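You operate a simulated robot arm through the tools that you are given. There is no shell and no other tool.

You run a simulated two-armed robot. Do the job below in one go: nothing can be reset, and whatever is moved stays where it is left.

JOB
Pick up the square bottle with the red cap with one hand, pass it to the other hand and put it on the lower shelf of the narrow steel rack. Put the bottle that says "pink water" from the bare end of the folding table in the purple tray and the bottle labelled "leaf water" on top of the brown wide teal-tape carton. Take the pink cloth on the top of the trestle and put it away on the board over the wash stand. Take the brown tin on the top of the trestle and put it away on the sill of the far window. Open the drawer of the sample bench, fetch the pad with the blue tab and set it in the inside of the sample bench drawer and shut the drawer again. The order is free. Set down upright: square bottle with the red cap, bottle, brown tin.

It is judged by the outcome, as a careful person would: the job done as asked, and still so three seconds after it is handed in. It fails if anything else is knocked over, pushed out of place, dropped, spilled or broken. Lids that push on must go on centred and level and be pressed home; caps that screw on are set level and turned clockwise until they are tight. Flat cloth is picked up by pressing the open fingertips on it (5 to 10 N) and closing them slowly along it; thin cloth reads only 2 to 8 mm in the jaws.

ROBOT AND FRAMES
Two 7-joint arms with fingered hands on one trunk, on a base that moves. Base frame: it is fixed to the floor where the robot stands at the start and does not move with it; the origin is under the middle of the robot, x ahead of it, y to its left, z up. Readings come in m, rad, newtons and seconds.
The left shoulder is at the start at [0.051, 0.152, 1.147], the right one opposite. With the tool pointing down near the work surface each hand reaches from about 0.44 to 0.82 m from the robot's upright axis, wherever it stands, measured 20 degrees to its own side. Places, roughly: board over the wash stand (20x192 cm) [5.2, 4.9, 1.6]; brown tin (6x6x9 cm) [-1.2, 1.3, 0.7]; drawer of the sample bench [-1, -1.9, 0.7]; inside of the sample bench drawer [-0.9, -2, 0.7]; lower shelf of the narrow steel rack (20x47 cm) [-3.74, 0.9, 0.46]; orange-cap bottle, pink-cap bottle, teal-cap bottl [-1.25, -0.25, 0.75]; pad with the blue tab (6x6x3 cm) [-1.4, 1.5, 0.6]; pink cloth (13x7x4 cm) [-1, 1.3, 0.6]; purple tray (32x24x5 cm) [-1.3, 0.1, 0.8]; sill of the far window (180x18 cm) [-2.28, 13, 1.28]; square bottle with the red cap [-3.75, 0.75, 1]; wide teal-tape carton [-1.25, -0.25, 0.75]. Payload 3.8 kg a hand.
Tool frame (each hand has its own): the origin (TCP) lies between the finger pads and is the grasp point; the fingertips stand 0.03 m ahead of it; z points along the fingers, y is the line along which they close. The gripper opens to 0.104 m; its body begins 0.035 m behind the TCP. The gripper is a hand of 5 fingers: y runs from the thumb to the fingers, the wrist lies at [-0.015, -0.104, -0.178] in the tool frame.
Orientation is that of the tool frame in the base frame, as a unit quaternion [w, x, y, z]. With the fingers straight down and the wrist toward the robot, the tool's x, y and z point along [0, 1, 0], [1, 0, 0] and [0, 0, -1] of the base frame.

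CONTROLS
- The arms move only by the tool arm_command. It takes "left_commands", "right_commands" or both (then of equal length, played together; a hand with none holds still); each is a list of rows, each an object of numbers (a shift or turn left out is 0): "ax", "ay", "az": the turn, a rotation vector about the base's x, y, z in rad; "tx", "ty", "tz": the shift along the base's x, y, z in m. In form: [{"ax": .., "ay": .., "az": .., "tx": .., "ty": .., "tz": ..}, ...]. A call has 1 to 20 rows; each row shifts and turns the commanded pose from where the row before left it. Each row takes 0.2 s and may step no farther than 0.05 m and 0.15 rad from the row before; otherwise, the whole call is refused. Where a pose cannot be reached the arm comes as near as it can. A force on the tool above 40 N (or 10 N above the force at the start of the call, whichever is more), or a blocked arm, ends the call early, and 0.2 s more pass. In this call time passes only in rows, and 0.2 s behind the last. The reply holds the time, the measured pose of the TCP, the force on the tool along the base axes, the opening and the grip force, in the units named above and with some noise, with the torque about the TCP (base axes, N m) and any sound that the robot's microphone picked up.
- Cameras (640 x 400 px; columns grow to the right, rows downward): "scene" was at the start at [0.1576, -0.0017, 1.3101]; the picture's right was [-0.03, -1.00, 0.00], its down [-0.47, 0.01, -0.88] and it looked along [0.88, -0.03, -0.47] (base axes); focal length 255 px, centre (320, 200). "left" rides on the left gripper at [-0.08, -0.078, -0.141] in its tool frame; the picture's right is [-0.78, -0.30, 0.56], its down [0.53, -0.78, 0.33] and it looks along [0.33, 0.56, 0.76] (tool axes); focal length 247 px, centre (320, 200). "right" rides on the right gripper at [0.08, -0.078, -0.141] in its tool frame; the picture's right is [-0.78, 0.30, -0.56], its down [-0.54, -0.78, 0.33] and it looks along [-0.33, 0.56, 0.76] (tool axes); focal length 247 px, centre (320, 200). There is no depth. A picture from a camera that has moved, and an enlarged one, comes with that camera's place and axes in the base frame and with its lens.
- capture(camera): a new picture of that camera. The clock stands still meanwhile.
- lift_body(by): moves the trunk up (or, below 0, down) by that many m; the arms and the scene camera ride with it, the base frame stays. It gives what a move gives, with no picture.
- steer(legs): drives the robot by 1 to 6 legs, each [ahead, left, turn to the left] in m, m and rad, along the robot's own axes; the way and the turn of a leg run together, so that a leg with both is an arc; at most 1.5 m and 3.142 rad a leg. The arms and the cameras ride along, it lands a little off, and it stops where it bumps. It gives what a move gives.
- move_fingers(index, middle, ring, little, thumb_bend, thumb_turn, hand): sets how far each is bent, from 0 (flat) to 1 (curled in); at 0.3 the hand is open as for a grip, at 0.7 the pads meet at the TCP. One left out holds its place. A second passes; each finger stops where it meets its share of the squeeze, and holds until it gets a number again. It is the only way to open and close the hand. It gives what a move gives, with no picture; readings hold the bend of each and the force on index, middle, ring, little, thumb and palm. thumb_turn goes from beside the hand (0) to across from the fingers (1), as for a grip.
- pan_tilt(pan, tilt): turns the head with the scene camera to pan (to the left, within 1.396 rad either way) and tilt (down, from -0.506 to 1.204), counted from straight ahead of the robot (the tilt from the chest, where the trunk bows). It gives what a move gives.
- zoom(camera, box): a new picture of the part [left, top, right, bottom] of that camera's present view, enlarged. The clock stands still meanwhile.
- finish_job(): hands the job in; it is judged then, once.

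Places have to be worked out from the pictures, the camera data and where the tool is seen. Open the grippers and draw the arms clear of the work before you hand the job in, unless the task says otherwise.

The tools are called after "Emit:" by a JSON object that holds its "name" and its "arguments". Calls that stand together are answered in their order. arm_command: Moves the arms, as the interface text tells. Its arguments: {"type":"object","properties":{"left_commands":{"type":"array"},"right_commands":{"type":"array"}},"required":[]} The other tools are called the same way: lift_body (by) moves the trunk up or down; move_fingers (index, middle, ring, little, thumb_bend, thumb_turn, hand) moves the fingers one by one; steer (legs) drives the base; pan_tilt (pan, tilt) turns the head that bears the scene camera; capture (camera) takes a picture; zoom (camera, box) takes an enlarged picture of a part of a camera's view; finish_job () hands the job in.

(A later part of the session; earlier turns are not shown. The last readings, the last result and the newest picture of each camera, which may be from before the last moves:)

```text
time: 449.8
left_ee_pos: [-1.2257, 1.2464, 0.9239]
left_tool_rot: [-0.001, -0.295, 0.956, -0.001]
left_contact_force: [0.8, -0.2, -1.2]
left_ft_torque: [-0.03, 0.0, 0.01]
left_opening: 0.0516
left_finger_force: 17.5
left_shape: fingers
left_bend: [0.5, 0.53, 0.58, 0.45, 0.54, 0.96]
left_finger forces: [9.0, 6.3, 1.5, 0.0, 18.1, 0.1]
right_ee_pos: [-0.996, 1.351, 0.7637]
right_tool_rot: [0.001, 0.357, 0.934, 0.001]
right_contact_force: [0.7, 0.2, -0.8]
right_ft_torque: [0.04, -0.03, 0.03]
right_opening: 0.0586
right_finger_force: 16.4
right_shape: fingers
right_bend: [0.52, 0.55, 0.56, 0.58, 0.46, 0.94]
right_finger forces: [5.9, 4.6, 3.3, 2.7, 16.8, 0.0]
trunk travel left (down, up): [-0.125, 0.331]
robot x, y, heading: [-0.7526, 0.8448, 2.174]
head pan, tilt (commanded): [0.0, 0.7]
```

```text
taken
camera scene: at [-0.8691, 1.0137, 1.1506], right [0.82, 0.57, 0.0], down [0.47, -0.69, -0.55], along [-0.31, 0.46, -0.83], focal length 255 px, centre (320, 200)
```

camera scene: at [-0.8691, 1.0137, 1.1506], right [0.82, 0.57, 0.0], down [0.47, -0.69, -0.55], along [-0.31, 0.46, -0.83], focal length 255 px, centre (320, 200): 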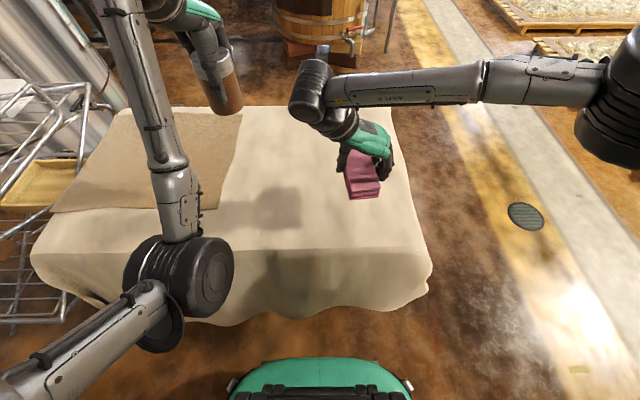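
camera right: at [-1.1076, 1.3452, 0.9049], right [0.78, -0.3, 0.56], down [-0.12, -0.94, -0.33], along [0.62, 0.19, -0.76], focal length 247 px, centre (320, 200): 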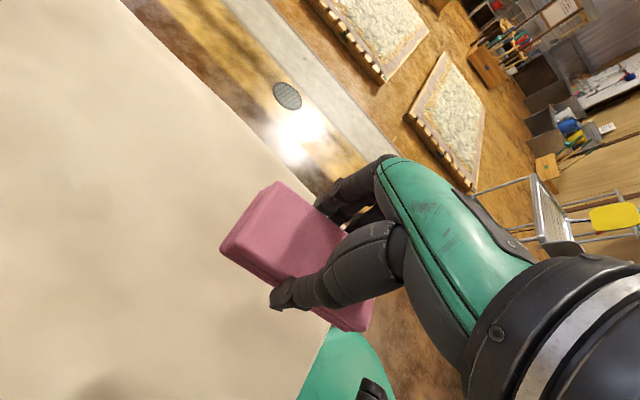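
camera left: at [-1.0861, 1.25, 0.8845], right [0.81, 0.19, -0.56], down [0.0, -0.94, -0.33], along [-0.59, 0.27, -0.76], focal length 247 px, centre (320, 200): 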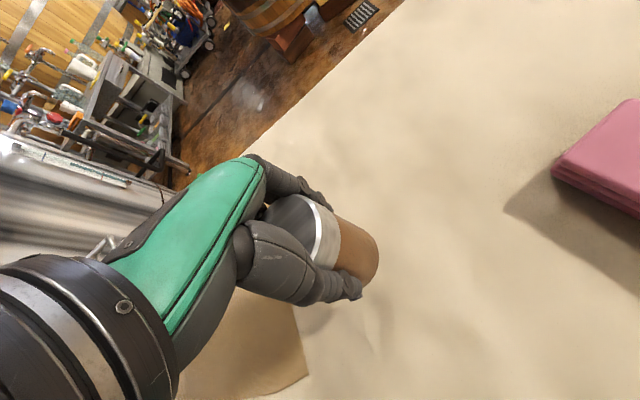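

The folded cloth is held as one block, the tin in the other hand. I raise both, turn the right hand back to normal, back off, and look along the way to the wash stand.

Emit:
{"name": "arm_command", "arguments": {"left_commands": [{"tz": 0.015}, {"tz": 0.015}, {"tz": 0.015}, {"tz": 0.015}, {"tz": 0.015}, {"tz": 0.015}, {"tz": 0.015}, {"tz": 0.015}, {"tz": 0.0}], "right_commands": [{"tz": 0.035, "az": 0.1478}, {"tz": 0.035, "az": 0.1478}, {"tz": 0.035, "az": 0.1478}, {"tz": 0.035, "az": 0.1478}, {"tz": 0.035, "az": 0.1478}, {"tz": 0.035, "az": 0.1478}, {"tz": 0.035, "az": 0.1478}, {"tz": 0.03, "az": 0.1478}, {"az": 0.1478}]}}

Emit:
{"name": "lift_body", "arguments": {"by": 0.1}}

Emit:
{"name": "steer", "arguments": {"legs": [[-0.35, 0, 0], [0, 0, -1.55]]}}

Emit:
{"name": "pan_tilt", "arguments": {"pan": 0.0, "tilt": 0.2}}

Emit:
{"name": "capture", "arguments": {"camera": "scene"}}

```text
time: 451.8
left_ee_pos: [-1.2402, 1.2653, 1.0349]
left_tool_rot: [-0.002, -0.296, 0.955, -0.001]
left_contact_force: [-0.3, 0.5, -2.6]
left_ft_torque: [0.01, -0.02, 0.0]
left_opening: 0.0513
left_finger_force: 16.9
left_shape: fingers
left_bend: [0.5, 0.53, 0.58, 0.45, 0.54, 0.96]
left_finger forces: [8.7, 6.3, 1.5, 0.0, 17.9, 0.0]
left hand out of reach, approached as far as the arm can: row 5, 6, 7, 8
right_ee_pos: [-0.9954, 1.3509, 1.0359]
right_tool_rot: [0.0, -0.297, 0.955, 0.001]
right_contact_force: [1.0, 0.4, -1.4]
right_ft_torque: [-0.02, 0.03, 0.02]
right_opening: 0.0582
right_finger_force: 16.6
right_shape: fingers
right_bend: [0.52, 0.55, 0.56, 0.58, 0.46, 0.94]
right_finger forces: [6.0, 4.7, 3.3, 2.6, 16.8, 0.1]
trunk travel left (down, up): [-0.125, 0.331]
robot x, y, heading: [-0.7546, 0.8451, 2.175]
head pan, tilt (commanded): [0.0, 0.7]
```

```text
time: 453.1
left_ee_pos: [-1.2404, 1.264, 1.1328]
left_tool_rot: [0.0, -0.295, 0.956, -0.002]
left_contact_force: [-0.3, -0.7, -1.1]
left_ft_torque: [-0.02, -0.02, 0.0]
left_opening: 0.0513
left_finger_force: 17.0
left_shape: fingers
left_bend: [0.5, 0.53, 0.58, 0.45, 0.54, 0.96]
left_finger forces: [8.8, 6.3, 1.5, 0.0, 17.8, 0.1]
right_ee_pos: [-0.9962, 1.3521, 1.1344]
right_tool_rot: [0.0, -0.296, 0.955, 0.0]
right_contact_force: [-0.3, 0.9, -0.8]
right_ft_torque: [-0.04, 0.01, 0.02]
right_opening: 0.0583
right_finger_force: 16.9
right_shape: fingers
right_bend: [0.52, 0.55, 0.56, 0.58, 0.46, 0.94]
right_finger forces: [5.8, 4.7, 3.3, 2.5, 16.8, 0.0]
trunk travel left (down, up): [-0.225, 0.231]
robot x, y, heading: [-0.756, 0.8451, 2.175]
head pan, tilt (commanded): [0.0, 0.7]
```

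```text
time: 459.1
left_ee_pos: [-0.1587, 1.0608, 1.1338]
left_tool_rot: [-0.001, 0.45, 0.893, 0.0]
left_contact_force: [-0.4, -0.3, -1.4]
left_ft_torque: [-0.01, 0.0, 0.03]
left_opening: 0.0507
left_finger_force: 15.5
left_shape: fingers
left_bend: [0.5, 0.53, 0.58, 0.45, 0.55, 0.96]
left_finger forces: [7.9, 6.2, 1.3, 0.0, 16.3, 0.0]
right_ee_pos: [-0.0629, 0.8186, 1.136]
right_tool_rot: [0.0, 0.448, 0.894, 0.0]
right_contact_force: [-0.3, -0.4, -0.4]
right_ft_torque: [0.03, 0.01, 0.0]
right_opening: 0.0579
right_finger_force: 15.5
right_shape: fingers
right_bend: [0.52, 0.55, 0.56, 0.58, 0.47, 0.94]
right_finger forces: [5.8, 4.5, 3.2, 2.4, 16.0, 0.1]
trunk travel left (down, up): [-0.225, 0.231]
robot x, y, heading: [-0.5581, 0.5586, 0.642]
head pan, tilt (commanded): [0.0, 0.7]
```

```text
time: 460.0
left_ee_pos: [-0.1584, 1.0614, 1.1338]
left_tool_rot: [-0.001, 0.45, 0.893, 0.0]
left_contact_force: [0.7, 0.4, -0.8]
left_ft_torque: [0.04, -0.01, 0.0]
left_opening: 0.051
left_finger_force: 15.9
left_shape: fingers
left_bend: [0.5, 0.53, 0.58, 0.45, 0.55, 0.96]
left_finger forces: [7.9, 6.2, 1.5, 0.1, 16.3, 0.1]
right_ee_pos: [-0.0629, 0.8204, 1.1362]
right_tool_rot: [0.0, 0.45, 0.893, 0.002]
right_contact_force: [-0.4, -0.4, -0.3]
right_ft_torque: [0.0, 0.0, 0.0]
right_opening: 0.0578
right_finger_force: 15.7
right_shape: fingers
right_bend: [0.52, 0.55, 0.56, 0.58, 0.47, 0.94]
right_finger forces: [5.6, 4.5, 3.2, 2.3, 16.0, 0.0]
trunk travel left (down, up): [-0.225, 0.231]
robot x, y, heading: [-0.5602, 0.5593, 0.639]
head pan, tilt (commanded): [0.0, 0.201]
```

```text
taken
camera scene: at [-0.4297, 0.6559, 1.3238], right [0.6, -0.8, 0.0], down [-0.27, -0.2, -0.94], along [0.76, 0.56, -0.34], focal length 255 px, centre (320, 200)
```

scene: 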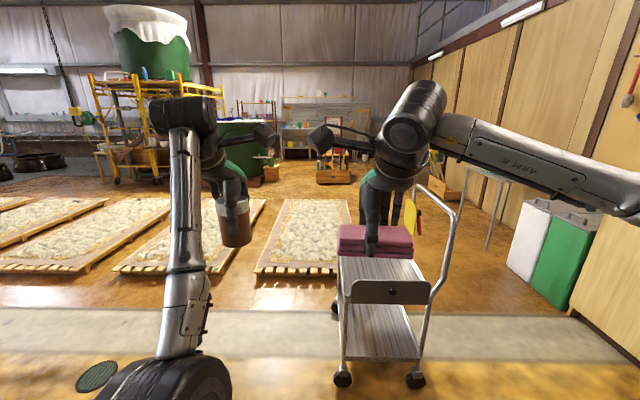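

I see a cart just ahead with the drying pallets to its left; free floor lies to its right. I shift right 1.05 m and look again.

Emit:
{"name": "steer", "arguments": {"legs": [[0, -1.05, 0]]}}

Emit:
{"name": "pan_tilt", "arguments": {"pan": 0.0, "tilt": 0.2}}

Emit:
{"name": "capture", "arguments": {"camera": "scene"}}

```text
time: 465.5
left_ee_pos: [0.4787, 0.1971, 1.1336]
left_tool_rot: [-0.001, 0.455, 0.89, 0.0]
left_contact_force: [-0.3, 0.1, -2.3]
left_ft_torque: [-0.01, 0.02, 0.03]
left_opening: 0.0506
left_finger_force: 16.2
left_shape: fingers
left_bend: [0.5, 0.53, 0.58, 0.45, 0.55, 0.96]
left_finger forces: [7.9, 6.2, 1.3, 0.0, 16.3, 0.0]
right_ee_pos: [0.5725, -0.0467, 1.1358]
right_tool_rot: [0.0, 0.455, 0.891, 0.0]
right_contact_force: [0.0, 0.8, 0.1]
right_ft_torque: [-0.01, -0.02, -0.03]
right_opening: 0.0582
right_finger_force: 16.0
right_shape: fingers
right_bend: [0.52, 0.55, 0.56, 0.58, 0.47, 0.94]
right_finger forces: [5.8, 4.4, 3.1, 2.3, 16.0, 0.0]
trunk travel left (down, up): [-0.225, 0.231]
robot x, y, heading: [0.0748, -0.3015, 0.623]
head pan, tilt (commanded): [0.0, 0.201]
```

```text
time: 466.1
left_ee_pos: [0.4777, 0.1963, 1.1344]
left_tool_rot: [-0.001, 0.455, 0.89, 0.0]
left_contact_force: [-0.6, -0.3, -1.3]
left_ft_torque: [-0.02, -0.03, -0.02]
left_opening: 0.0509
left_finger_force: 16.1
left_shape: fingers
left_bend: [0.5, 0.53, 0.58, 0.45, 0.55, 0.96]
left_finger forces: [8.0, 6.1, 1.5, 0.0, 16.2, 0.0]
right_ee_pos: [0.5718, -0.0476, 1.1365]
right_tool_rot: [0.0, 0.455, 0.89, 0.001]
right_contact_force: [0.4, 0.9, -0.6]
right_ft_torque: [-0.01, 0.0, -0.04]
right_opening: 0.0581
right_finger_force: 15.1
right_shape: fingers
right_bend: [0.52, 0.55, 0.56, 0.58, 0.47, 0.94]
right_finger forces: [5.7, 4.5, 3.2, 2.4, 16.0, 0.0]
trunk travel left (down, up): [-0.225, 0.231]
robot x, y, heading: [0.0724, -0.3013, 0.623]
head pan, tilt (commanded): [0.0, 0.201]
```

```text
taken
camera scene: at [0.2029, -0.2056, 1.3239], right [0.59, -0.81, 0.0], down [-0.27, -0.2, -0.94], along [0.76, 0.55, -0.34], focal length 255 px, centre (320, 200)
```

scene: 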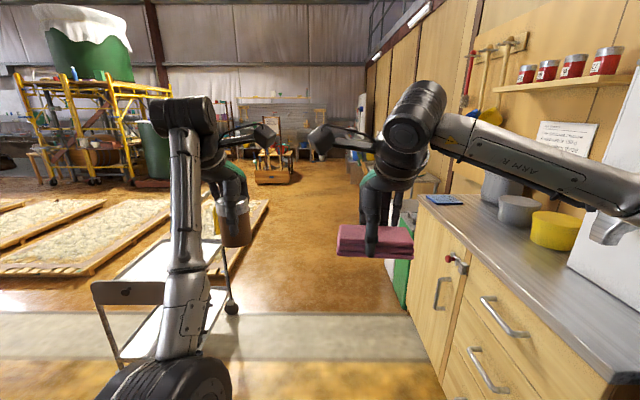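

The lane between cart and bench is clear and centred. I drive ahead, easing left after the cart.

Emit:
{"name": "steer", "arguments": {"legs": [[1.3, 0.0, 0], [1.3, 0.15, 0], [1.2, 0.25, 0]]}}

Emit:
{"name": "pan_tilt", "arguments": {"pan": 0.15, "tilt": 0.1}}

Emit:
{"name": "capture", "arguments": {"camera": "scene"}}

```text
time: 484.5
left_ee_pos: [3.3893, 2.6547, 1.1345]
left_tool_rot: [-0.001, 0.471, 0.882, 0.0]
left_contact_force: [-0.3, -0.1, -2.2]
left_ft_torque: [-0.01, -0.01, 0.01]
left_opening: 0.0507
left_finger_force: 16.3
left_shape: fingers
left_bend: [0.5, 0.53, 0.58, 0.45, 0.55, 0.96]
left_finger forces: [7.9, 6.2, 1.4, 0.0, 16.3, 0.1]
right_ee_pos: [3.4752, 2.4083, 1.1362]
right_tool_rot: [0.001, 0.47, 0.882, 0.001]
right_contact_force: [0.4, 0.5, -1.5]
right_ft_torque: [-0.01, 0.01, -0.03]
right_opening: 0.0576
right_finger_force: 15.7
right_shape: fingers
right_bend: [0.52, 0.55, 0.56, 0.58, 0.47, 0.94]
right_finger forces: [5.7, 4.6, 3.2, 2.4, 16.2, 0.1]
trunk travel left (down, up): [-0.225, 0.231]
robot x, y, heading: [2.9648, 2.1724, 0.592]
head pan, tilt (commanded): [0.0, 0.201]
```

```text
time: 485.2
left_ee_pos: [3.388, 2.6549, 1.1347]
left_tool_rot: [-0.001, 0.471, 0.882, -0.001]
left_contact_force: [0.0, -0.3, -0.8]
left_ft_torque: [-0.03, 0.01, -0.01]
left_opening: 0.0508
left_finger_force: 15.7
left_shape: fingers
left_bend: [0.5, 0.53, 0.58, 0.45, 0.55, 0.96]
left_finger forces: [8.1, 6.2, 1.4, 0.0, 16.1, 0.0]
right_ee_pos: [3.4749, 2.4088, 1.1363]
right_tool_rot: [0.0, 0.47, 0.883, 0.001]
right_contact_force: [-0.1, -0.4, -1.5]
right_ft_torque: [0.02, 0.0, 0.01]
right_opening: 0.058
right_finger_force: 16.0
right_shape: fingers
right_bend: [0.52, 0.55, 0.56, 0.58, 0.47, 0.94]
right_finger forces: [5.7, 4.4, 3.2, 2.4, 16.1, 0.0]
trunk travel left (down, up): [-0.225, 0.231]
robot x, y, heading: [2.965, 2.1728, 0.586]
head pan, tilt (commanded): [0.15, 0.099]
```

```text
taken
camera scene: at [3.0911, 2.2739, 1.3335], right [0.67, -0.74, -0.02], down [-0.19, -0.15, -0.97], along [0.71, 0.66, -0.24], focal length 255 px, centre (320, 200)
```

scene: 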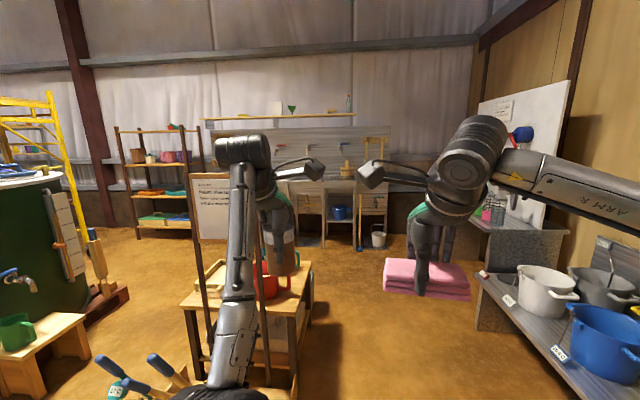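

I see the wash stand at the back wall with a board carrying small things above it. I pass between the wooden stand (left) and the pot bench (right) and go closer.

Emit:
{"name": "steer", "arguments": {"legs": [[0.3, -0.24, 0], [1.5, 0, 0]]}}

Emit:
{"name": "pan_tilt", "arguments": {"pan": 0.25, "tilt": 0.1}}

Emit:
{"name": "capture", "arguments": {"camera": "scene"}}

```text
time: 494.7
left_ee_pos: [5.0422, 3.446, 1.1337]
left_tool_rot: [-0.001, 0.48, 0.877, 0.0]
left_contact_force: [-0.2, 0.2, -1.9]
left_ft_torque: [0.02, 0.0, -0.02]
left_opening: 0.0507
left_finger_force: 15.0
left_shape: fingers
left_bend: [0.5, 0.53, 0.58, 0.45, 0.55, 0.96]
left_finger forces: [8.0, 6.2, 1.5, 0.1, 16.2, 0.0]
right_ee_pos: [5.1229, 3.1971, 1.1368]
right_tool_rot: [0.001, 0.48, 0.877, 0.0]
right_contact_force: [-0.5, 0.1, -0.8]
right_ft_torque: [0.03, 0.04, -0.01]
right_opening: 0.0577
right_finger_force: 15.9
right_shape: fingers
right_bend: [0.52, 0.55, 0.56, 0.58, 0.47, 0.94]
right_finger forces: [5.6, 4.5, 3.1, 2.4, 16.1, 0.1]
trunk travel left (down, up): [-0.225, 0.231]
robot x, y, heading: [4.607, 2.9692, 0.569]
head pan, tilt (commanded): [0.15, 0.099]
```

```text
time: 495.4
left_ee_pos: [5.0421, 3.4457, 1.1334]
left_tool_rot: [-0.001, 0.48, 0.877, 0.0]
left_contact_force: [0.1, 0.0, -1.4]
left_ft_torque: [-0.02, -0.01, 0.02]
left_opening: 0.0506
left_finger_force: 15.5
left_shape: fingers
left_bend: [0.5, 0.53, 0.58, 0.45, 0.55, 0.96]
left_finger forces: [8.0, 6.2, 1.5, 0.0, 16.1, 0.0]
right_ee_pos: [5.1223, 3.1968, 1.1358]
right_tool_rot: [-0.001, 0.48, 0.877, 0.0]
right_contact_force: [-0.3, -0.5, -0.2]
right_ft_torque: [0.03, 0.0, -0.01]
right_opening: 0.058
right_finger_force: 15.8
right_shape: fingers
right_bend: [0.52, 0.55, 0.56, 0.58, 0.47, 0.94]
right_finger forces: [5.8, 4.5, 3.1, 2.4, 16.1, 0.0]
trunk travel left (down, up): [-0.225, 0.231]
robot x, y, heading: [4.6096, 2.9697, 0.57]
head pan, tilt (commanded): [0.25, 0.099]
```

```text
taken
camera scene: at [4.7306, 3.0778, 1.3338], right [0.73, -0.68, -0.03], down [-0.19, -0.15, -0.97], along [0.66, 0.71, -0.23], focal length 255 px, centre (320, 200)
```

scene: 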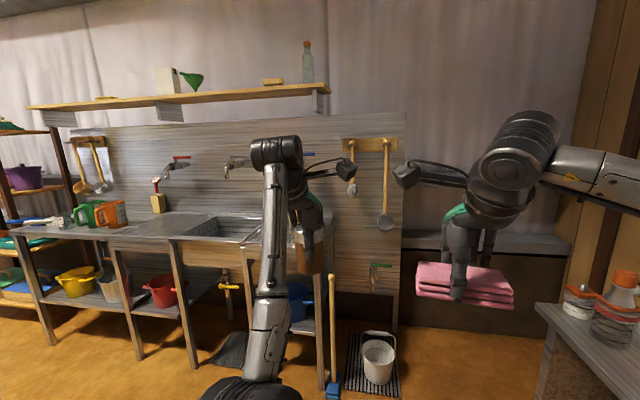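

The board runs along the wall above a 0.5 m deep counter, with a free stretch between the funnel and the small yellow block. I'll stand turned ~60° left so my right shoulder is nearer the wall. First I move ahead, then left, then turn.

Emit:
{"name": "steer", "arguments": {"legs": [[0.52, 0, 0], [0, 0.77, 0], [0, 0, 1.14]]}}

Emit:
{"name": "pan_tilt", "arguments": {"pan": -0.9, "tilt": 0.0}}

Emit:
{"name": "capture", "arguments": {"camera": "scene"}}

```text
time: 505.1
left_ee_pos: [4.3696, 4.4838, 1.1341]
left_tool_rot: [0.0, -0.085, 0.996, -0.001]
left_contact_force: [0.7, -0.3, -1.0]
left_ft_torque: [-0.01, 0.01, -0.01]
left_opening: 0.0504
left_finger_force: 15.2
left_shape: fingers
left_bend: [0.5, 0.53, 0.58, 0.45, 0.55, 0.96]
left_finger forces: [7.7, 6.0, 1.4, 0.0, 15.3, 0.1]
right_ee_pos: [4.6287, 4.4607, 1.1357]
right_tool_rot: [0.0, -0.086, 0.996, 0.001]
right_contact_force: [-0.4, -0.1, -0.9]
right_ft_torque: [0.03, 0.01, -0.02]
right_opening: 0.0576
right_finger_force: 15.5
right_shape: fingers
right_bend: [0.52, 0.55, 0.56, 0.58, 0.47, 0.94]
right_finger forces: [5.6, 4.4, 3.1, 2.3, 15.6, 0.0]
trunk travel left (down, up): [-0.225, 0.231]
robot x, y, heading: [4.6393, 3.9029, 1.742]
head pan, tilt (commanded): [0.25, 0.099]
```

```text
time: 506.5
left_ee_pos: [4.3688, 4.4833, 1.1334]
left_tool_rot: [-0.001, -0.086, 0.996, -0.002]
left_contact_force: [0.1, 0.4, -1.1]
left_ft_torque: [0.01, 0.0, -0.02]
left_opening: 0.0503
left_finger_force: 15.3
left_shape: fingers
left_bend: [0.5, 0.53, 0.58, 0.45, 0.55, 0.96]
left_finger forces: [7.7, 6.2, 1.4, 0.1, 15.3, 0.0]
right_ee_pos: [4.6269, 4.4614, 1.136]
right_tool_rot: [0.001, -0.087, 0.996, 0.001]
right_contact_force: [0.6, -0.4, -0.6]
right_ft_torque: [-0.02, 0.01, 0.01]
right_opening: 0.0574
right_finger_force: 15.1
right_shape: fingers
right_bend: [0.52, 0.55, 0.56, 0.58, 0.47, 0.94]
right_finger forces: [5.6, 4.3, 3.1, 2.2, 15.5, 0.0]
trunk travel left (down, up): [-0.225, 0.231]
robot x, y, heading: [4.6389, 3.9017, 1.742]
head pan, tilt (commanded): [-0.901, 0.0]
```

```text
taken
camera scene: at [4.6853, 4.0384, 1.3474], right [0.75, -0.66, 0.11], down [0.02, -0.14, -0.99], along [0.67, 0.74, -0.09], focal length 255 px, centre (320, 200)
```

scene: 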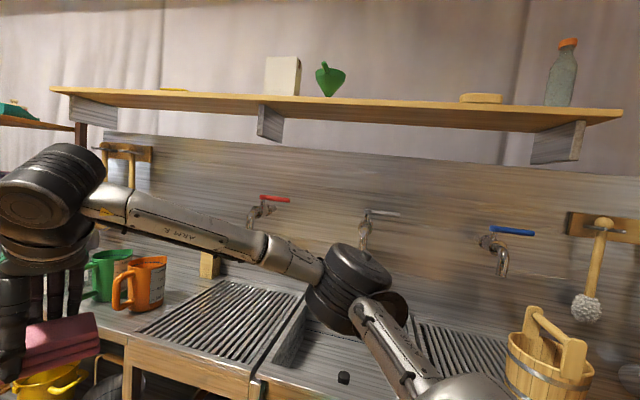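

I have a good view of the board: free between the green funnel and the yellow block, edge point about (5.37,4.47) at z 1.6. I move a little nearer and raise the trunk fully.

Emit:
{"name": "steer", "arguments": {"legs": [[0.225, -0.175, 0]]}}

Emit:
{"name": "lift_body", "arguments": {"by": 0.225}}

Emit:
{"name": "pan_tilt", "arguments": {"pan": -0.9, "tilt": 0.1}}

Emit:
{"name": "capture", "arguments": {"camera": "scene"}}

Emit:
{"name": "capture", "arguments": {"camera": "right"}}

```text
time: 508.4
left_ee_pos: [4.498, 4.7354, 1.1342]
left_tool_rot: [-0.001, -0.087, 0.996, -0.001]
left_contact_force: [-0.6, -0.4, -0.8]
left_ft_torque: [-0.01, 0.0, 0.02]
left_opening: 0.0505
left_finger_force: 15.2
left_shape: fingers
left_bend: [0.5, 0.53, 0.58, 0.45, 0.55, 0.96]
left_finger forces: [7.7, 6.1, 1.4, 0.0, 15.3, 0.0]
right_ee_pos: [4.7558, 4.7133, 1.1373]
right_tool_rot: [0.001, -0.088, 0.996, 0.001]
right_contact_force: [0.2, -0.2, -0.1]
right_ft_torque: [0.01, 0.03, 0.01]
right_opening: 0.0575
right_finger_force: 15.4
right_shape: fingers
right_bend: [0.52, 0.55, 0.56, 0.58, 0.47, 0.94]
right_finger forces: [5.5, 4.5, 3.1, 2.3, 15.6, 0.1]
trunk travel left (down, up): [-0.225, 0.231]
robot x, y, heading: [4.7671, 4.1527, 1.751]
head pan, tilt (commanded): [-0.901, 0.0]
```

```text
time: 510.8
left_ee_pos: [4.4983, 4.7363, 1.3577]
left_tool_rot: [-0.001, -0.086, 0.996, -0.001]
left_contact_force: [1.3, -0.3, -1.4]
left_ft_torque: [0.01, -0.03, -0.01]
left_opening: 0.0505
left_finger_force: 14.9
left_shape: fingers
left_bend: [0.5, 0.53, 0.58, 0.45, 0.55, 0.96]
left_finger forces: [7.6, 6.1, 1.4, 0.1, 15.3, 0.0]
right_ee_pos: [4.756, 4.713, 1.3607]
right_tool_rot: [0.0, -0.088, 0.996, 0.001]
right_contact_force: [-0.7, -0.2, -1.7]
right_ft_torque: [-0.02, 0.0, 0.0]
right_opening: 0.0578
right_finger_force: 15.7
right_shape: fingers
right_bend: [0.52, 0.55, 0.56, 0.58, 0.47, 0.94]
right_finger forces: [5.6, 4.4, 3.1, 2.3, 15.7, 0.0]
trunk travel left (down, up): [-0.45, 0.006]
robot x, y, heading: [4.7668, 4.1551, 1.749]
head pan, tilt (commanded): [-0.901, 0.0]
```

```text
time: 511.5
left_ee_pos: [4.4976, 4.7358, 1.3599]
left_tool_rot: [-0.001, -0.087, 0.996, -0.001]
left_contact_force: [-0.1, 0.1, -1.5]
left_ft_torque: [0.01, 0.02, 0.03]
left_opening: 0.0504
left_finger_force: 15.2
left_shape: fingers
left_bend: [0.5, 0.53, 0.58, 0.45, 0.55, 0.96]
left_finger forces: [7.7, 6.1, 1.4, 0.1, 15.3, 0.0]
right_ee_pos: [4.7569, 4.7129, 1.3613]
right_tool_rot: [-0.001, -0.088, 0.996, 0.002]
right_contact_force: [0.1, 0.1, -0.4]
right_ft_torque: [-0.01, 0.02, -0.02]
right_opening: 0.0576
right_finger_force: 15.8
right_shape: fingers
right_bend: [0.52, 0.55, 0.56, 0.58, 0.47, 0.94]
right_finger forces: [5.7, 4.5, 3.0, 2.4, 15.8, 0.1]
trunk travel left (down, up): [-0.45, 0.006]
robot x, y, heading: [4.7695, 4.1539, 1.746]
head pan, tilt (commanded): [-0.901, 0.099]
```

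```text
taken
camera scene: at [4.8291, 4.2252, 1.58], right [0.75, -0.66, 0.0], down [-0.07, -0.07, -0.99], along [0.66, 0.75, -0.1], focal length 255 px, centre (320, 200)
```

scene: 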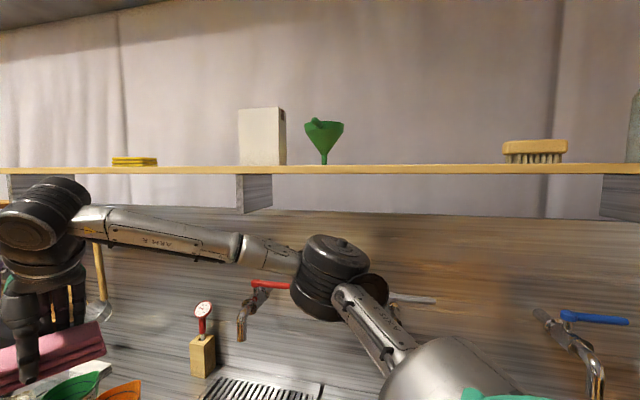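

```text
taken
camera right: at [4.6921, 4.6224, 1.5025], right [0.71, 0.43, 0.56], down [0.66, -0.67, -0.33], along [0.23, 0.61, -0.76], focal length 247 px, centre (320, 200)
```

right: 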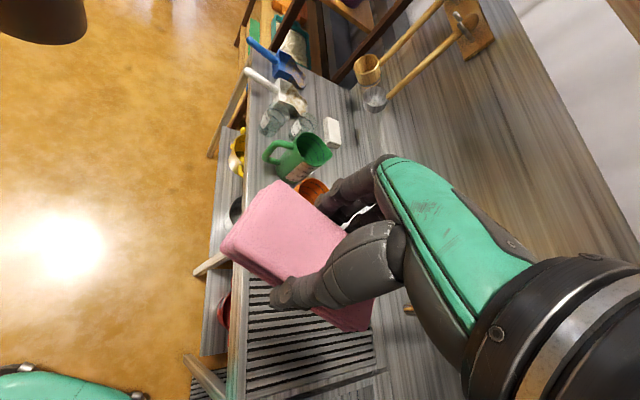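

The board edge is level with my eye (z≈1.60). I swing the right hand with the cloth toward the wall side, turning it to face the wall, keeping short of the board.

Emit:
{"name": "arm_command", "arguments": {"right_commands": [{"tx": 0.0396, "ty": -0.0242, "tz": 0.007, "az": -0.0858}, {"tx": 0.0396, "ty": -0.0242, "tz": 0.007, "az": -0.0858}, {"tx": 0.0396, "ty": -0.0242, "tz": 0.007, "az": -0.0858}, {"tx": 0.0396, "ty": -0.0242, "tz": 0.007, "az": -0.0858}, {"tx": 0.0396, "ty": -0.0242, "tz": 0.007, "az": -0.0858}, {"tx": 0.0396, "ty": -0.0242, "tz": 0.007, "az": -0.0858}, {"tx": 0.0396, "ty": -0.0242, "tz": 0.007, "az": -0.0858}, {"tx": 0.0396, "ty": -0.0242, "tz": 0.007, "az": -0.0858}, {"tx": 0.0396, "ty": -0.0242, "tz": 0.007, "az": -0.0858}, {"tx": 0.0396, "ty": -0.0242, "tz": 0.007, "az": -0.0858}, {"tx": 0.0396, "ty": -0.0242, "tz": 0.007, "az": -0.0858}, {"tx": 0.0396, "ty": -0.0242, "tz": 0.007, "az": -0.0858}, {"tx": 0.0396, "ty": -0.0242, "tz": 0.007, "az": -0.0858}]}}

Emit:
{"name": "pan_tilt", "arguments": {"pan": -1.1, "tilt": 0.2}}

Emit:
{"name": "capture", "arguments": {"camera": "scene"}}

Emit:
{"name": "capture", "arguments": {"camera": "right"}}

```text
time: 514.3
left_ee_pos: [4.4988, 4.7361, 1.3584]
left_tool_rot: [-0.002, -0.087, 0.996, -0.002]
left_contact_force: [0.4, -0.2, -1.0]
left_ft_torque: [-0.02, 0.01, 0.01]
left_opening: 0.0501
left_finger_force: 15.4
left_shape: fingers
left_bend: [0.5, 0.53, 0.58, 0.45, 0.55, 0.96]
left_finger forces: [7.7, 6.2, 1.4, 0.0, 15.4, 0.0]
right_ee_pos: [5.2396, 4.5928, 1.4321]
right_tool_rot: [0.0, 0.454, 0.891, 0.0]
right_contact_force: [0.6, -0.4, -0.7]
right_ft_torque: [0.01, 0.01, 0.03]
right_opening: 0.0575
right_finger_force: 15.5
right_shape: fingers
right_bend: [0.52, 0.55, 0.56, 0.58, 0.47, 0.94]
right_finger forces: [5.7, 4.3, 3.0, 2.2, 15.9, 0.0]
right hand out of reach, approached as far as the arm can: row 8, 9, 10, 11, 12, 13
trunk travel left (down, up): [-0.45, 0.006]
robot x, y, heading: [4.7692, 4.1539, 1.75]
head pan, tilt (commanded): [-0.901, 0.099]
```

```text
time: 515.0
left_ee_pos: [4.499, 4.7361, 1.3592]
left_tool_rot: [-0.002, -0.088, 0.996, -0.002]
left_contact_force: [0.1, 1.0, -1.3]
left_ft_torque: [-0.01, 0.01, 0.01]
left_opening: 0.0503
left_finger_force: 15.4
left_shape: fingers
left_bend: [0.5, 0.53, 0.58, 0.45, 0.55, 0.96]
left_finger forces: [7.7, 6.1, 1.3, 0.1, 15.3, 0.1]
right_ee_pos: [5.2388, 4.5916, 1.431]
right_tool_rot: [0.001, 0.453, 0.892, 0.0]
right_contact_force: [0.0, 0.1, -1.2]
right_ft_torque: [0.02, -0.02, -0.02]
right_opening: 0.0575
right_finger_force: 15.6
right_shape: fingers
right_bend: [0.52, 0.55, 0.56, 0.58, 0.47, 0.94]
right_finger forces: [5.7, 4.3, 3.0, 2.1, 15.8, 0.1]
trunk travel left (down, up): [-0.45, 0.006]
robot x, y, heading: [4.7698, 4.1547, 1.753]
head pan, tilt (commanded): [-1.1, 0.201]
```

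```text
taken
camera scene: at [4.843, 4.2124, 1.5706], right [0.6, -0.8, 0.0], down [-0.16, -0.12, -0.98], along [0.78, 0.59, -0.2], focal length 255 px, centre (320, 200)
```

scene: 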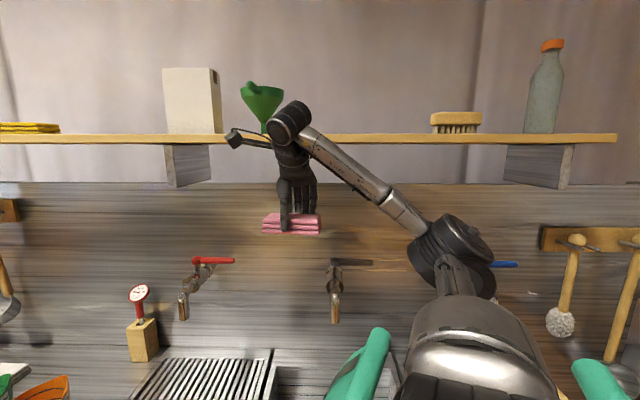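

```text
taken
camera right: at [5.1293, 4.6096, 1.573], right [0.7, -0.45, 0.56], down [-0.31, -0.89, -0.33], along [0.65, 0.06, -0.76], focal length 247 px, centre (320, 200)
```

right: 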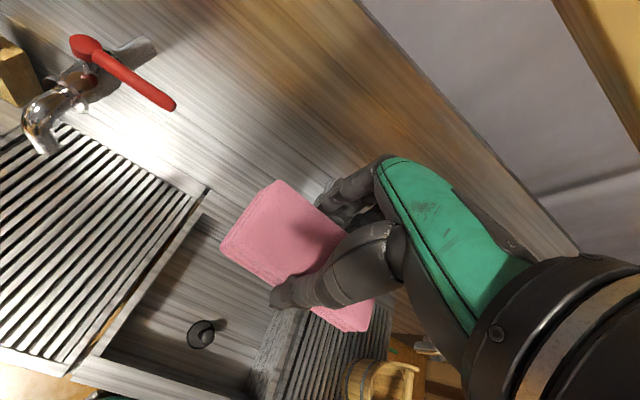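

The hand faces the wall now but sits in front of the funnel. I try moving it to the right along the board toward the free spot.

Emit:
{"name": "arm_command", "arguments": {"right_commands": [{"tx": 0.0248, "ty": -0.0339}, {"tx": 0.0248, "ty": -0.0339}, {"tx": 0.0248, "ty": -0.0339}, {"tx": 0.0248, "ty": -0.0339}]}}

Emit:
{"name": "capture", "arguments": {"camera": "scene"}}

```text
time: 516.0
left_ee_pos: [4.4982, 4.7331, 1.3591]
left_tool_rot: [0.0, -0.087, 0.996, -0.001]
left_contact_force: [-0.5, -0.5, -1.8]
left_ft_torque: [0.02, 0.01, -0.02]
left_opening: 0.0505
left_finger_force: 15.2
left_shape: fingers
left_bend: [0.5, 0.53, 0.58, 0.45, 0.55, 0.96]
left_finger forces: [7.6, 6.2, 1.4, 0.0, 15.3, 0.0]
right_ee_pos: [5.352, 4.5048, 1.4232]
right_tool_rot: [0.001, 0.452, 0.892, 0.001]
right_contact_force: [-0.7, 0.6, -0.2]
right_ft_torque: [-0.01, 0.01, 0.06]
right_opening: 0.0576
right_finger_force: 15.5
right_shape: fingers
right_bend: [0.53, 0.55, 0.56, 0.58, 0.47, 0.94]
right_finger forces: [5.6, 4.3, 2.9, 2.2, 15.6, 0.1]
right hand out of reach, approached as far as the arm can: row 1, 2
trunk travel left (down, up): [-0.45, 0.006]
robot x, y, heading: [4.7714, 4.1554, 1.75]
head pan, tilt (commanded): [-1.1, 0.201]
```

```text
taken
camera scene: at [4.8433, 4.2094, 1.5707], right [0.6, -0.8, 0.0], down [-0.16, -0.12, -0.98], along [0.78, 0.59, -0.2], focal length 255 px, centre (320, 200)
```

scene: 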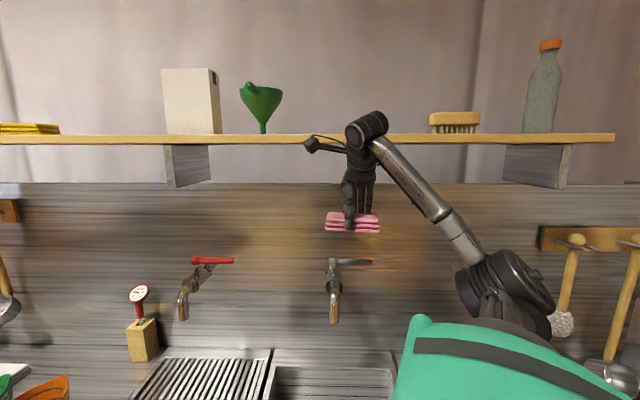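

The hand is at the right lateral place but slightly under the board. I draw it back 10 cm from the wall before raising.

Emit:
{"name": "arm_command", "arguments": {"right_commands": [{"tx": -0.027, "ty": -0.0197}, {"tx": -0.027, "ty": -0.0197}, {"tx": -0.027, "ty": -0.0197}]}}

Emit:
{"name": "capture", "arguments": {"camera": "scene"}}

```text
time: 516.8
left_ee_pos: [4.4977, 4.7346, 1.3604]
left_tool_rot: [-0.001, -0.087, 0.996, -0.001]
left_contact_force: [-0.7, -0.7, -1.2]
left_ft_torque: [0.01, -0.01, 0.0]
left_opening: 0.0504
left_finger_force: 15.3
left_shape: fingers
left_bend: [0.5, 0.53, 0.58, 0.45, 0.55, 0.96]
left_finger forces: [7.6, 6.2, 1.4, 0.0, 15.3, 0.0]
right_ee_pos: [5.2717, 4.446, 1.4246]
right_tool_rot: [0.001, 0.452, 0.892, 0.002]
right_contact_force: [0.4, 0.2, -0.2]
right_ft_torque: [0.0, -0.03, -0.02]
right_opening: 0.0574
right_finger_force: 15.2
right_shape: fingers
right_bend: [0.53, 0.55, 0.56, 0.58, 0.47, 0.94]
right_finger forces: [5.7, 4.3, 2.9, 2.1, 15.7, 0.0]
trunk travel left (down, up): [-0.45, 0.006]
robot x, y, heading: [4.7703, 4.1526, 1.746]
head pan, tilt (commanded): [-1.1, 0.201]
```

```text
taken
camera scene: at [4.8419, 4.2108, 1.5707], right [0.6, -0.8, 0.0], down [-0.16, -0.12, -0.98], along [0.78, 0.59, -0.2], focal length 255 px, centre (320, 200)
```

scene: 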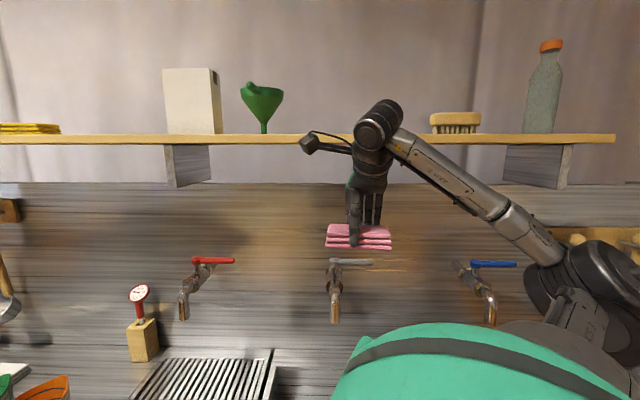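

Now free in front of the board. I raise the hand with a forward tilt of 0.5 rad (needed for reach), a bit further back from the edge.

Emit:
{"name": "arm_command", "arguments": {"right_commands": [{"tx": -0.0242, "ty": -0.0177, "tz": 0.02, "ax": 0.0492, "ay": -0.0672}, {"tz": 0.045, "ax": 0.0492, "ay": -0.0672}, {"tz": 0.045, "ax": 0.0492, "ay": -0.0672}, {"tz": 0.045, "ax": 0.0492, "ay": -0.0672}, {"tz": 0.045, "ax": 0.0492, "ay": -0.0672}, {"tz": 0.045, "ax": 0.0492, "ay": -0.0672}, {"tz": 0.045}]}}

Emit:
{"name": "capture", "arguments": {"camera": "scene"}}

Emit:
{"name": "capture", "arguments": {"camera": "right"}}

```text
time: 518.4
left_ee_pos: [4.4969, 4.7369, 1.3586]
left_tool_rot: [-0.001, -0.087, 0.996, -0.001]
left_contact_force: [-0.7, -0.2, -1.6]
left_ft_torque: [-0.01, -0.04, 0.01]
left_opening: 0.0506
left_finger_force: 15.3
left_shape: fingers
left_bend: [0.5, 0.53, 0.58, 0.45, 0.55, 0.96]
left_finger forces: [7.7, 6.3, 1.4, 0.0, 15.3, 0.1]
right_ee_pos: [5.2439, 4.4296, 1.716]
right_tool_rot: [0.112, 0.438, 0.864, 0.222]
right_contact_force: [-0.4, -0.5, -0.1]
right_ft_torque: [0.0, -0.02, -0.06]
right_opening: 0.0573
right_finger_force: 14.8
right_shape: fingers
right_bend: [0.53, 0.56, 0.56, 0.58, 0.47, 0.94]
right_finger forces: [5.5, 4.2, 3.0, 1.8, 15.2, 0.1]
trunk travel left (down, up): [-0.45, 0.006]
robot x, y, heading: [4.7675, 4.1547, 1.75]
head pan, tilt (commanded): [-1.1, 0.201]
```

```text
taken
camera scene: at [4.8415, 4.2128, 1.5707], right [0.6, -0.8, 0.0], down [-0.16, -0.12, -0.98], along [0.78, 0.59, -0.2], focal length 255 px, centre (320, 200)
```

scene: 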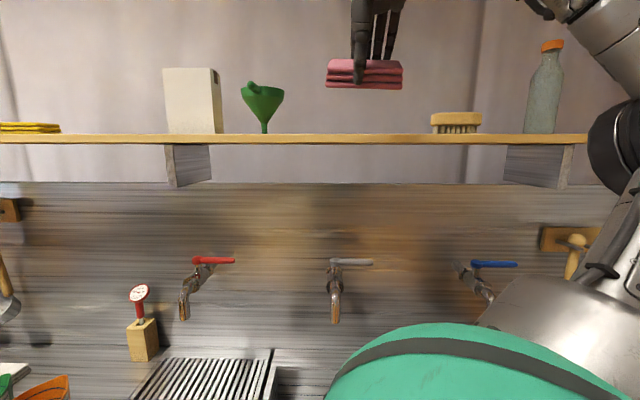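

```text
taken
camera right: at [5.0866, 4.4141, 1.8023], right [0.45, -0.63, 0.63], down [-0.1, -0.74, -0.67], along [0.89, 0.23, -0.4], focal length 247 px, centre (320, 200)
```

right: 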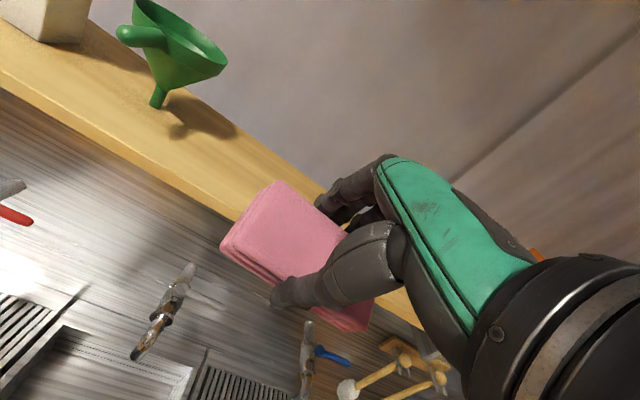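

The cloth is now above the board, between funnel and brush. I advance it over the board while lowering slightly.

Emit:
{"name": "arm_command", "arguments": {"right_commands": [{"tx": 0.038, "ty": 0.024, "tz": -0.008}, {"tx": 0.038, "ty": 0.024, "tz": -0.008}, {"tx": 0.038, "ty": 0.024, "tz": -0.008}]}}

Emit:
{"name": "capture", "arguments": {"camera": "right"}}

Emit:
{"name": "capture", "arguments": {"camera": "scene"}}

```text
time: 519.2
left_ee_pos: [4.4988, 4.7374, 1.3589]
left_tool_rot: [-0.003, -0.087, 0.996, -0.002]
left_contact_force: [0.2, 0.1, -1.0]
left_ft_torque: [0.0, -0.02, 0.04]
left_opening: 0.0504
left_finger_force: 15.0
left_shape: fingers
left_bend: [0.5, 0.53, 0.58, 0.45, 0.55, 0.96]
left_finger forces: [7.7, 6.2, 1.3, 0.0, 15.2, 0.0]
right_ee_pos: [5.3611, 4.5037, 1.6894]
right_tool_rot: [0.112, 0.439, 0.864, 0.221]
right_contact_force: [-0.2, 1.0, -1.9]
right_ft_torque: [0.01, 0.02, 0.02]
right_opening: 0.0572
right_finger_force: 15.2
right_shape: fingers
right_bend: [0.53, 0.56, 0.56, 0.58, 0.47, 0.94]
right_finger forces: [5.6, 4.1, 2.9, 1.8, 15.3, 0.1]
trunk travel left (down, up): [-0.45, 0.006]
robot x, y, heading: [4.7688, 4.1525, 1.748]
head pan, tilt (commanded): [-1.1, 0.201]
```

```text
taken
camera right: at [5.2038, 4.4881, 1.7768], right [0.45, -0.63, 0.63], down [-0.11, -0.74, -0.67], along [0.89, 0.23, -0.4], focal length 247 px, centre (320, 200)
```

right: 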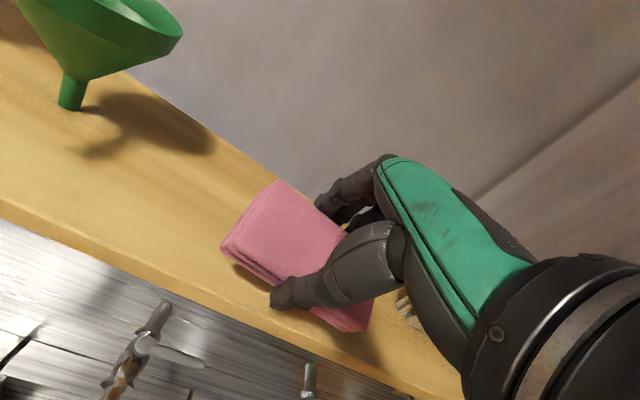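

```text
taken
camera scene: at [4.8436, 4.2136, 1.5705], right [0.6, -0.8, 0.0], down [-0.16, -0.12, -0.98], along [0.78, 0.59, -0.2], focal length 255 px, centre (320, 200)
```

scene: 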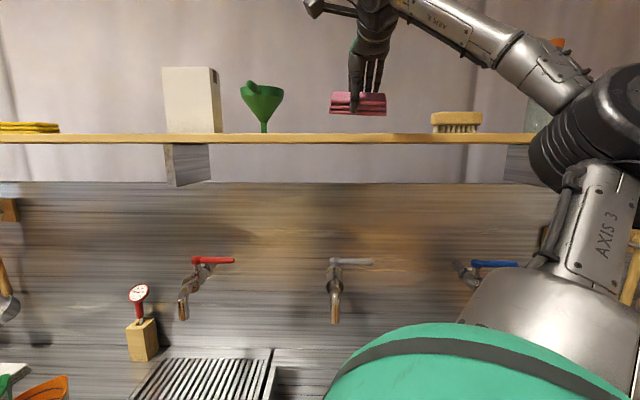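

Over the board now. I advance another 4.5 cm and lower until the cloth's near edge touches the board.

Emit:
{"name": "arm_command", "arguments": {"right_commands": [{"tx": 0.0242, "ty": 0.0177, "tz": -0.006}, {"tx": 0.0121, "ty": 0.0089, "tz": -0.006}, {"tz": -0.006}]}}

Emit:
{"name": "arm_command", "arguments": {"right_commands": [{"tz": -0.005}]}}

Emit:
{"name": "arm_command", "arguments": {"right_commands": [{"tz": -0.005}]}}

Emit:
{"name": "capture", "arguments": {"camera": "right"}}

Emit:
{"name": "zoom", "arguments": {"camera": "scene", "box": [220, 40, 500, 180]}}

```text
time: 520.0
left_ee_pos: [4.4978, 4.7354, 1.3589]
left_tool_rot: [-0.001, -0.087, 0.996, -0.002]
left_contact_force: [0.2, 0.2, -1.3]
left_ft_torque: [-0.01, -0.03, 0.02]
left_opening: 0.0502
left_finger_force: 15.6
left_shape: fingers
left_bend: [0.5, 0.53, 0.58, 0.45, 0.55, 0.96]
left_finger forces: [7.7, 6.2, 1.4, 0.0, 15.2, 0.0]
right_ee_pos: [5.3959, 4.5289, 1.6735]
right_tool_rot: [0.112, 0.439, 0.864, 0.22]
right_contact_force: [0.0, -0.2, -0.3]
right_ft_torque: [0.01, 0.0, 0.02]
right_opening: 0.0571
right_finger_force: 15.0
right_shape: fingers
right_bend: [0.53, 0.56, 0.56, 0.58, 0.47, 0.94]
right_finger forces: [5.6, 4.1, 3.0, 2.0, 15.3, 0.0]
trunk travel left (down, up): [-0.45, 0.006]
robot x, y, heading: [4.7653, 4.155, 1.741]
head pan, tilt (commanded): [-1.1, 0.201]
```

```text
time: 520.4
left_ee_pos: [4.4993, 4.7358, 1.3594]
left_tool_rot: [-0.002, -0.087, 0.996, -0.002]
left_contact_force: [-0.6, 0.4, -1.5]
left_ft_torque: [0.03, 0.01, 0.02]
left_opening: 0.0502
left_finger_force: 14.9
left_shape: fingers
left_bend: [0.5, 0.53, 0.58, 0.45, 0.55, 0.96]
left_finger forces: [7.7, 6.2, 1.5, 0.1, 15.1, 0.1]
right_ee_pos: [5.3974, 4.5293, 1.6684]
right_tool_rot: [0.111, 0.438, 0.864, 0.221]
right_contact_force: [0.3, 1.0, -0.5]
right_ft_torque: [0.01, 0.01, -0.02]
right_opening: 0.0569
right_finger_force: 14.8
right_shape: fingers
right_bend: [0.53, 0.56, 0.56, 0.58, 0.47, 0.94]
right_finger forces: [5.6, 4.1, 2.9, 1.9, 15.3, 0.1]
trunk travel left (down, up): [-0.45, 0.006]
robot x, y, heading: [4.7693, 4.1523, 1.748]
head pan, tilt (commanded): [-1.1, 0.201]
```

```text
time: 520.8
left_ee_pos: [4.4975, 4.7351, 1.3594]
left_tool_rot: [-0.001, -0.087, 0.996, -0.001]
left_contact_force: [0.2, -0.2, -1.3]
left_ft_torque: [-0.01, -0.02, 0.01]
left_opening: 0.0506
left_finger_force: 15.4
left_shape: fingers
left_bend: [0.5, 0.53, 0.58, 0.45, 0.55, 0.96]
left_finger forces: [7.6, 6.2, 1.3, 0.0, 15.2, 0.0]
right_ee_pos: [5.3964, 4.5297, 1.6634]
right_tool_rot: [0.112, 0.438, 0.864, 0.221]
right_contact_force: [-0.3, 0.5, -1.3]
right_ft_torque: [0.02, 0.01, 0.0]
right_opening: 0.057
right_finger_force: 15.2
right_shape: fingers
right_bend: [0.53, 0.56, 0.56, 0.58, 0.47, 0.94]
right_finger forces: [5.6, 4.1, 2.9, 1.9, 15.3, 0.0]
trunk travel left (down, up): [-0.45, 0.006]
robot x, y, heading: [4.7672, 4.1543, 1.745]
head pan, tilt (commanded): [-1.1, 0.201]
```

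```text
taken
camera right: at [5.2394, 4.512, 1.7501], right [0.45, -0.63, 0.63], down [-0.11, -0.74, -0.67], along [0.89, 0.23, -0.4], focal length 247 px, centre (320, 200)
```

right: 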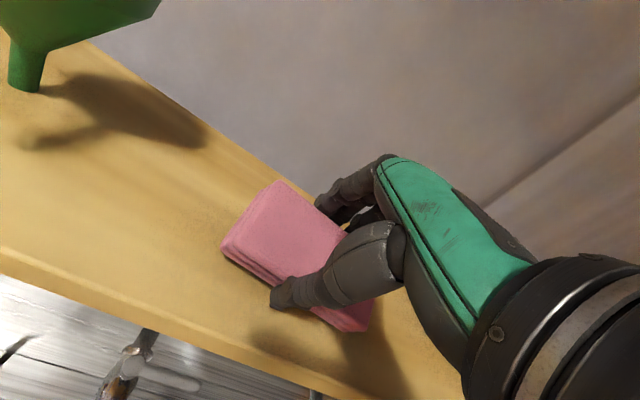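

```text
2.29 times, centred on (360, 110) of scene
camera zoom: at [4.8425, 4.2118, 1.5707], right [0.6, -0.8, 0.0], down [-0.16, -0.12, -0.98], along [0.78, 0.59, -0.2], focal length 583 px, centre (229, 406)
```

zoom: 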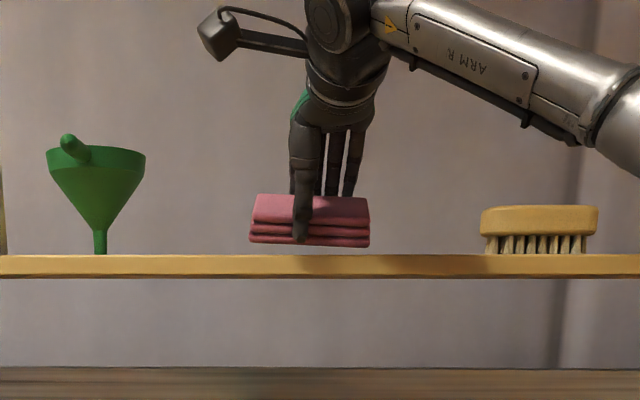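

The cloth hovers ~8 mm over the board, well inside its edge. I lower further to contact.

Emit:
{"name": "arm_command", "arguments": {"right_commands": [{"tz": -0.004}]}}

Emit:
{"name": "arm_command", "arguments": {"right_commands": [{"tz": -0.004}]}}

Emit:
{"name": "arm_command", "arguments": {"right_commands": [{"tz": -0.003}]}}

Emit:
{"name": "zoom", "arguments": {"camera": "scene", "box": [220, 40, 500, 180]}}

```text
time: 521.2
left_ee_pos: [4.4977, 4.7354, 1.3592]
left_tool_rot: [0.0, -0.087, 0.996, -0.001]
left_contact_force: [-0.6, 0.4, -1.4]
left_ft_torque: [0.01, -0.03, -0.01]
left_opening: 0.0506
left_finger_force: 15.4
left_shape: fingers
left_bend: [0.5, 0.53, 0.58, 0.45, 0.55, 0.96]
left_finger forces: [7.8, 6.3, 1.3, 0.0, 15.3, 0.1]
right_ee_pos: [5.3963, 4.5287, 1.6591]
right_tool_rot: [0.112, 0.438, 0.864, 0.222]
right_contact_force: [0.8, -0.3, 0.2]
right_ft_torque: [0.01, 0.02, 0.01]
right_opening: 0.0568
right_finger_force: 14.8
right_shape: fingers
right_bend: [0.53, 0.56, 0.56, 0.58, 0.47, 0.94]
right_finger forces: [5.6, 4.1, 2.9, 1.8, 15.2, 0.1]
trunk travel left (down, up): [-0.45, 0.006]
robot x, y, heading: [4.771, 4.1539, 1.745]
head pan, tilt (commanded): [-1.1, 0.201]
```

```text
time: 521.6
left_ee_pos: [4.4977, 4.7364, 1.3587]
left_tool_rot: [-0.001, -0.088, 0.996, -0.001]
left_contact_force: [0.0, -0.4, -1.7]
left_ft_torque: [-0.01, 0.02, 0.0]
left_opening: 0.0504
left_finger_force: 15.0
left_shape: fingers
left_bend: [0.5, 0.53, 0.58, 0.45, 0.55, 0.96]
left_finger forces: [7.6, 6.2, 1.4, 0.0, 15.2, 0.0]
right_ee_pos: [5.3959, 4.5278, 1.6566]
right_tool_rot: [0.113, 0.439, 0.863, 0.221]
right_contact_force: [-0.9, 0.8, 1.0]
right_ft_torque: [-0.12, -0.04, 0.04]
right_opening: 0.0572
right_finger_force: 15.4
right_shape: fingers
right_bend: [0.53, 0.56, 0.56, 0.58, 0.47, 0.94]
right_finger forces: [5.3, 4.3, 3.5, 2.8, 15.1, 0.1]
trunk travel left (down, up): [-0.45, 0.006]
robot x, y, heading: [4.7673, 4.156, 1.744]
head pan, tilt (commanded): [-1.1, 0.201]
```

```text
time: 522.0
left_ee_pos: [4.497, 4.7348, 1.3594]
left_tool_rot: [-0.001, -0.087, 0.996, -0.001]
left_contact_force: [1.3, -0.5, -1.3]
left_ft_torque: [0.0, 0.01, -0.01]
left_opening: 0.0504
left_finger_force: 15.2
left_shape: fingers
left_bend: [0.5, 0.53, 0.58, 0.45, 0.55, 0.96]
left_finger forces: [7.7, 6.2, 1.4, 0.0, 15.2, 0.0]
right_ee_pos: [5.397, 4.5283, 1.653]
right_tool_rot: [0.113, 0.438, 0.863, 0.223]
right_contact_force: [1.7, 2.1, 7.8]
right_ft_torque: [-0.17, -0.16, 0.03]
right_opening: 0.0567
right_finger_force: 16.9
right_shape: fingers
right_bend: [0.53, 0.55, 0.56, 0.58, 0.48, 0.94]
right_finger forces: [6.6, 5.0, 4.1, 3.7, 14.7, 0.1]
trunk travel left (down, up): [-0.45, 0.006]
robot x, y, heading: [4.7683, 4.1568, 1.745]
head pan, tilt (commanded): [-1.1, 0.201]
```

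```text
2.29 times, centred on (360, 110) of scene
camera zoom: at [4.8418, 4.2126, 1.5707], right [0.6, -0.8, 0.0], down [-0.16, -0.12, -0.98], along [0.78, 0.59, -0.2], focal length 583 px, centre (229, 406)
```

zoom: 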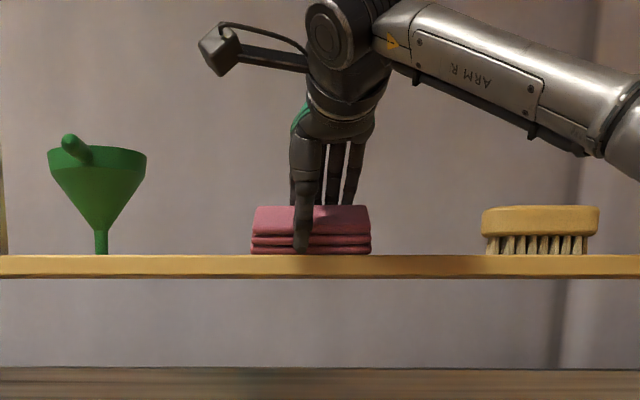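

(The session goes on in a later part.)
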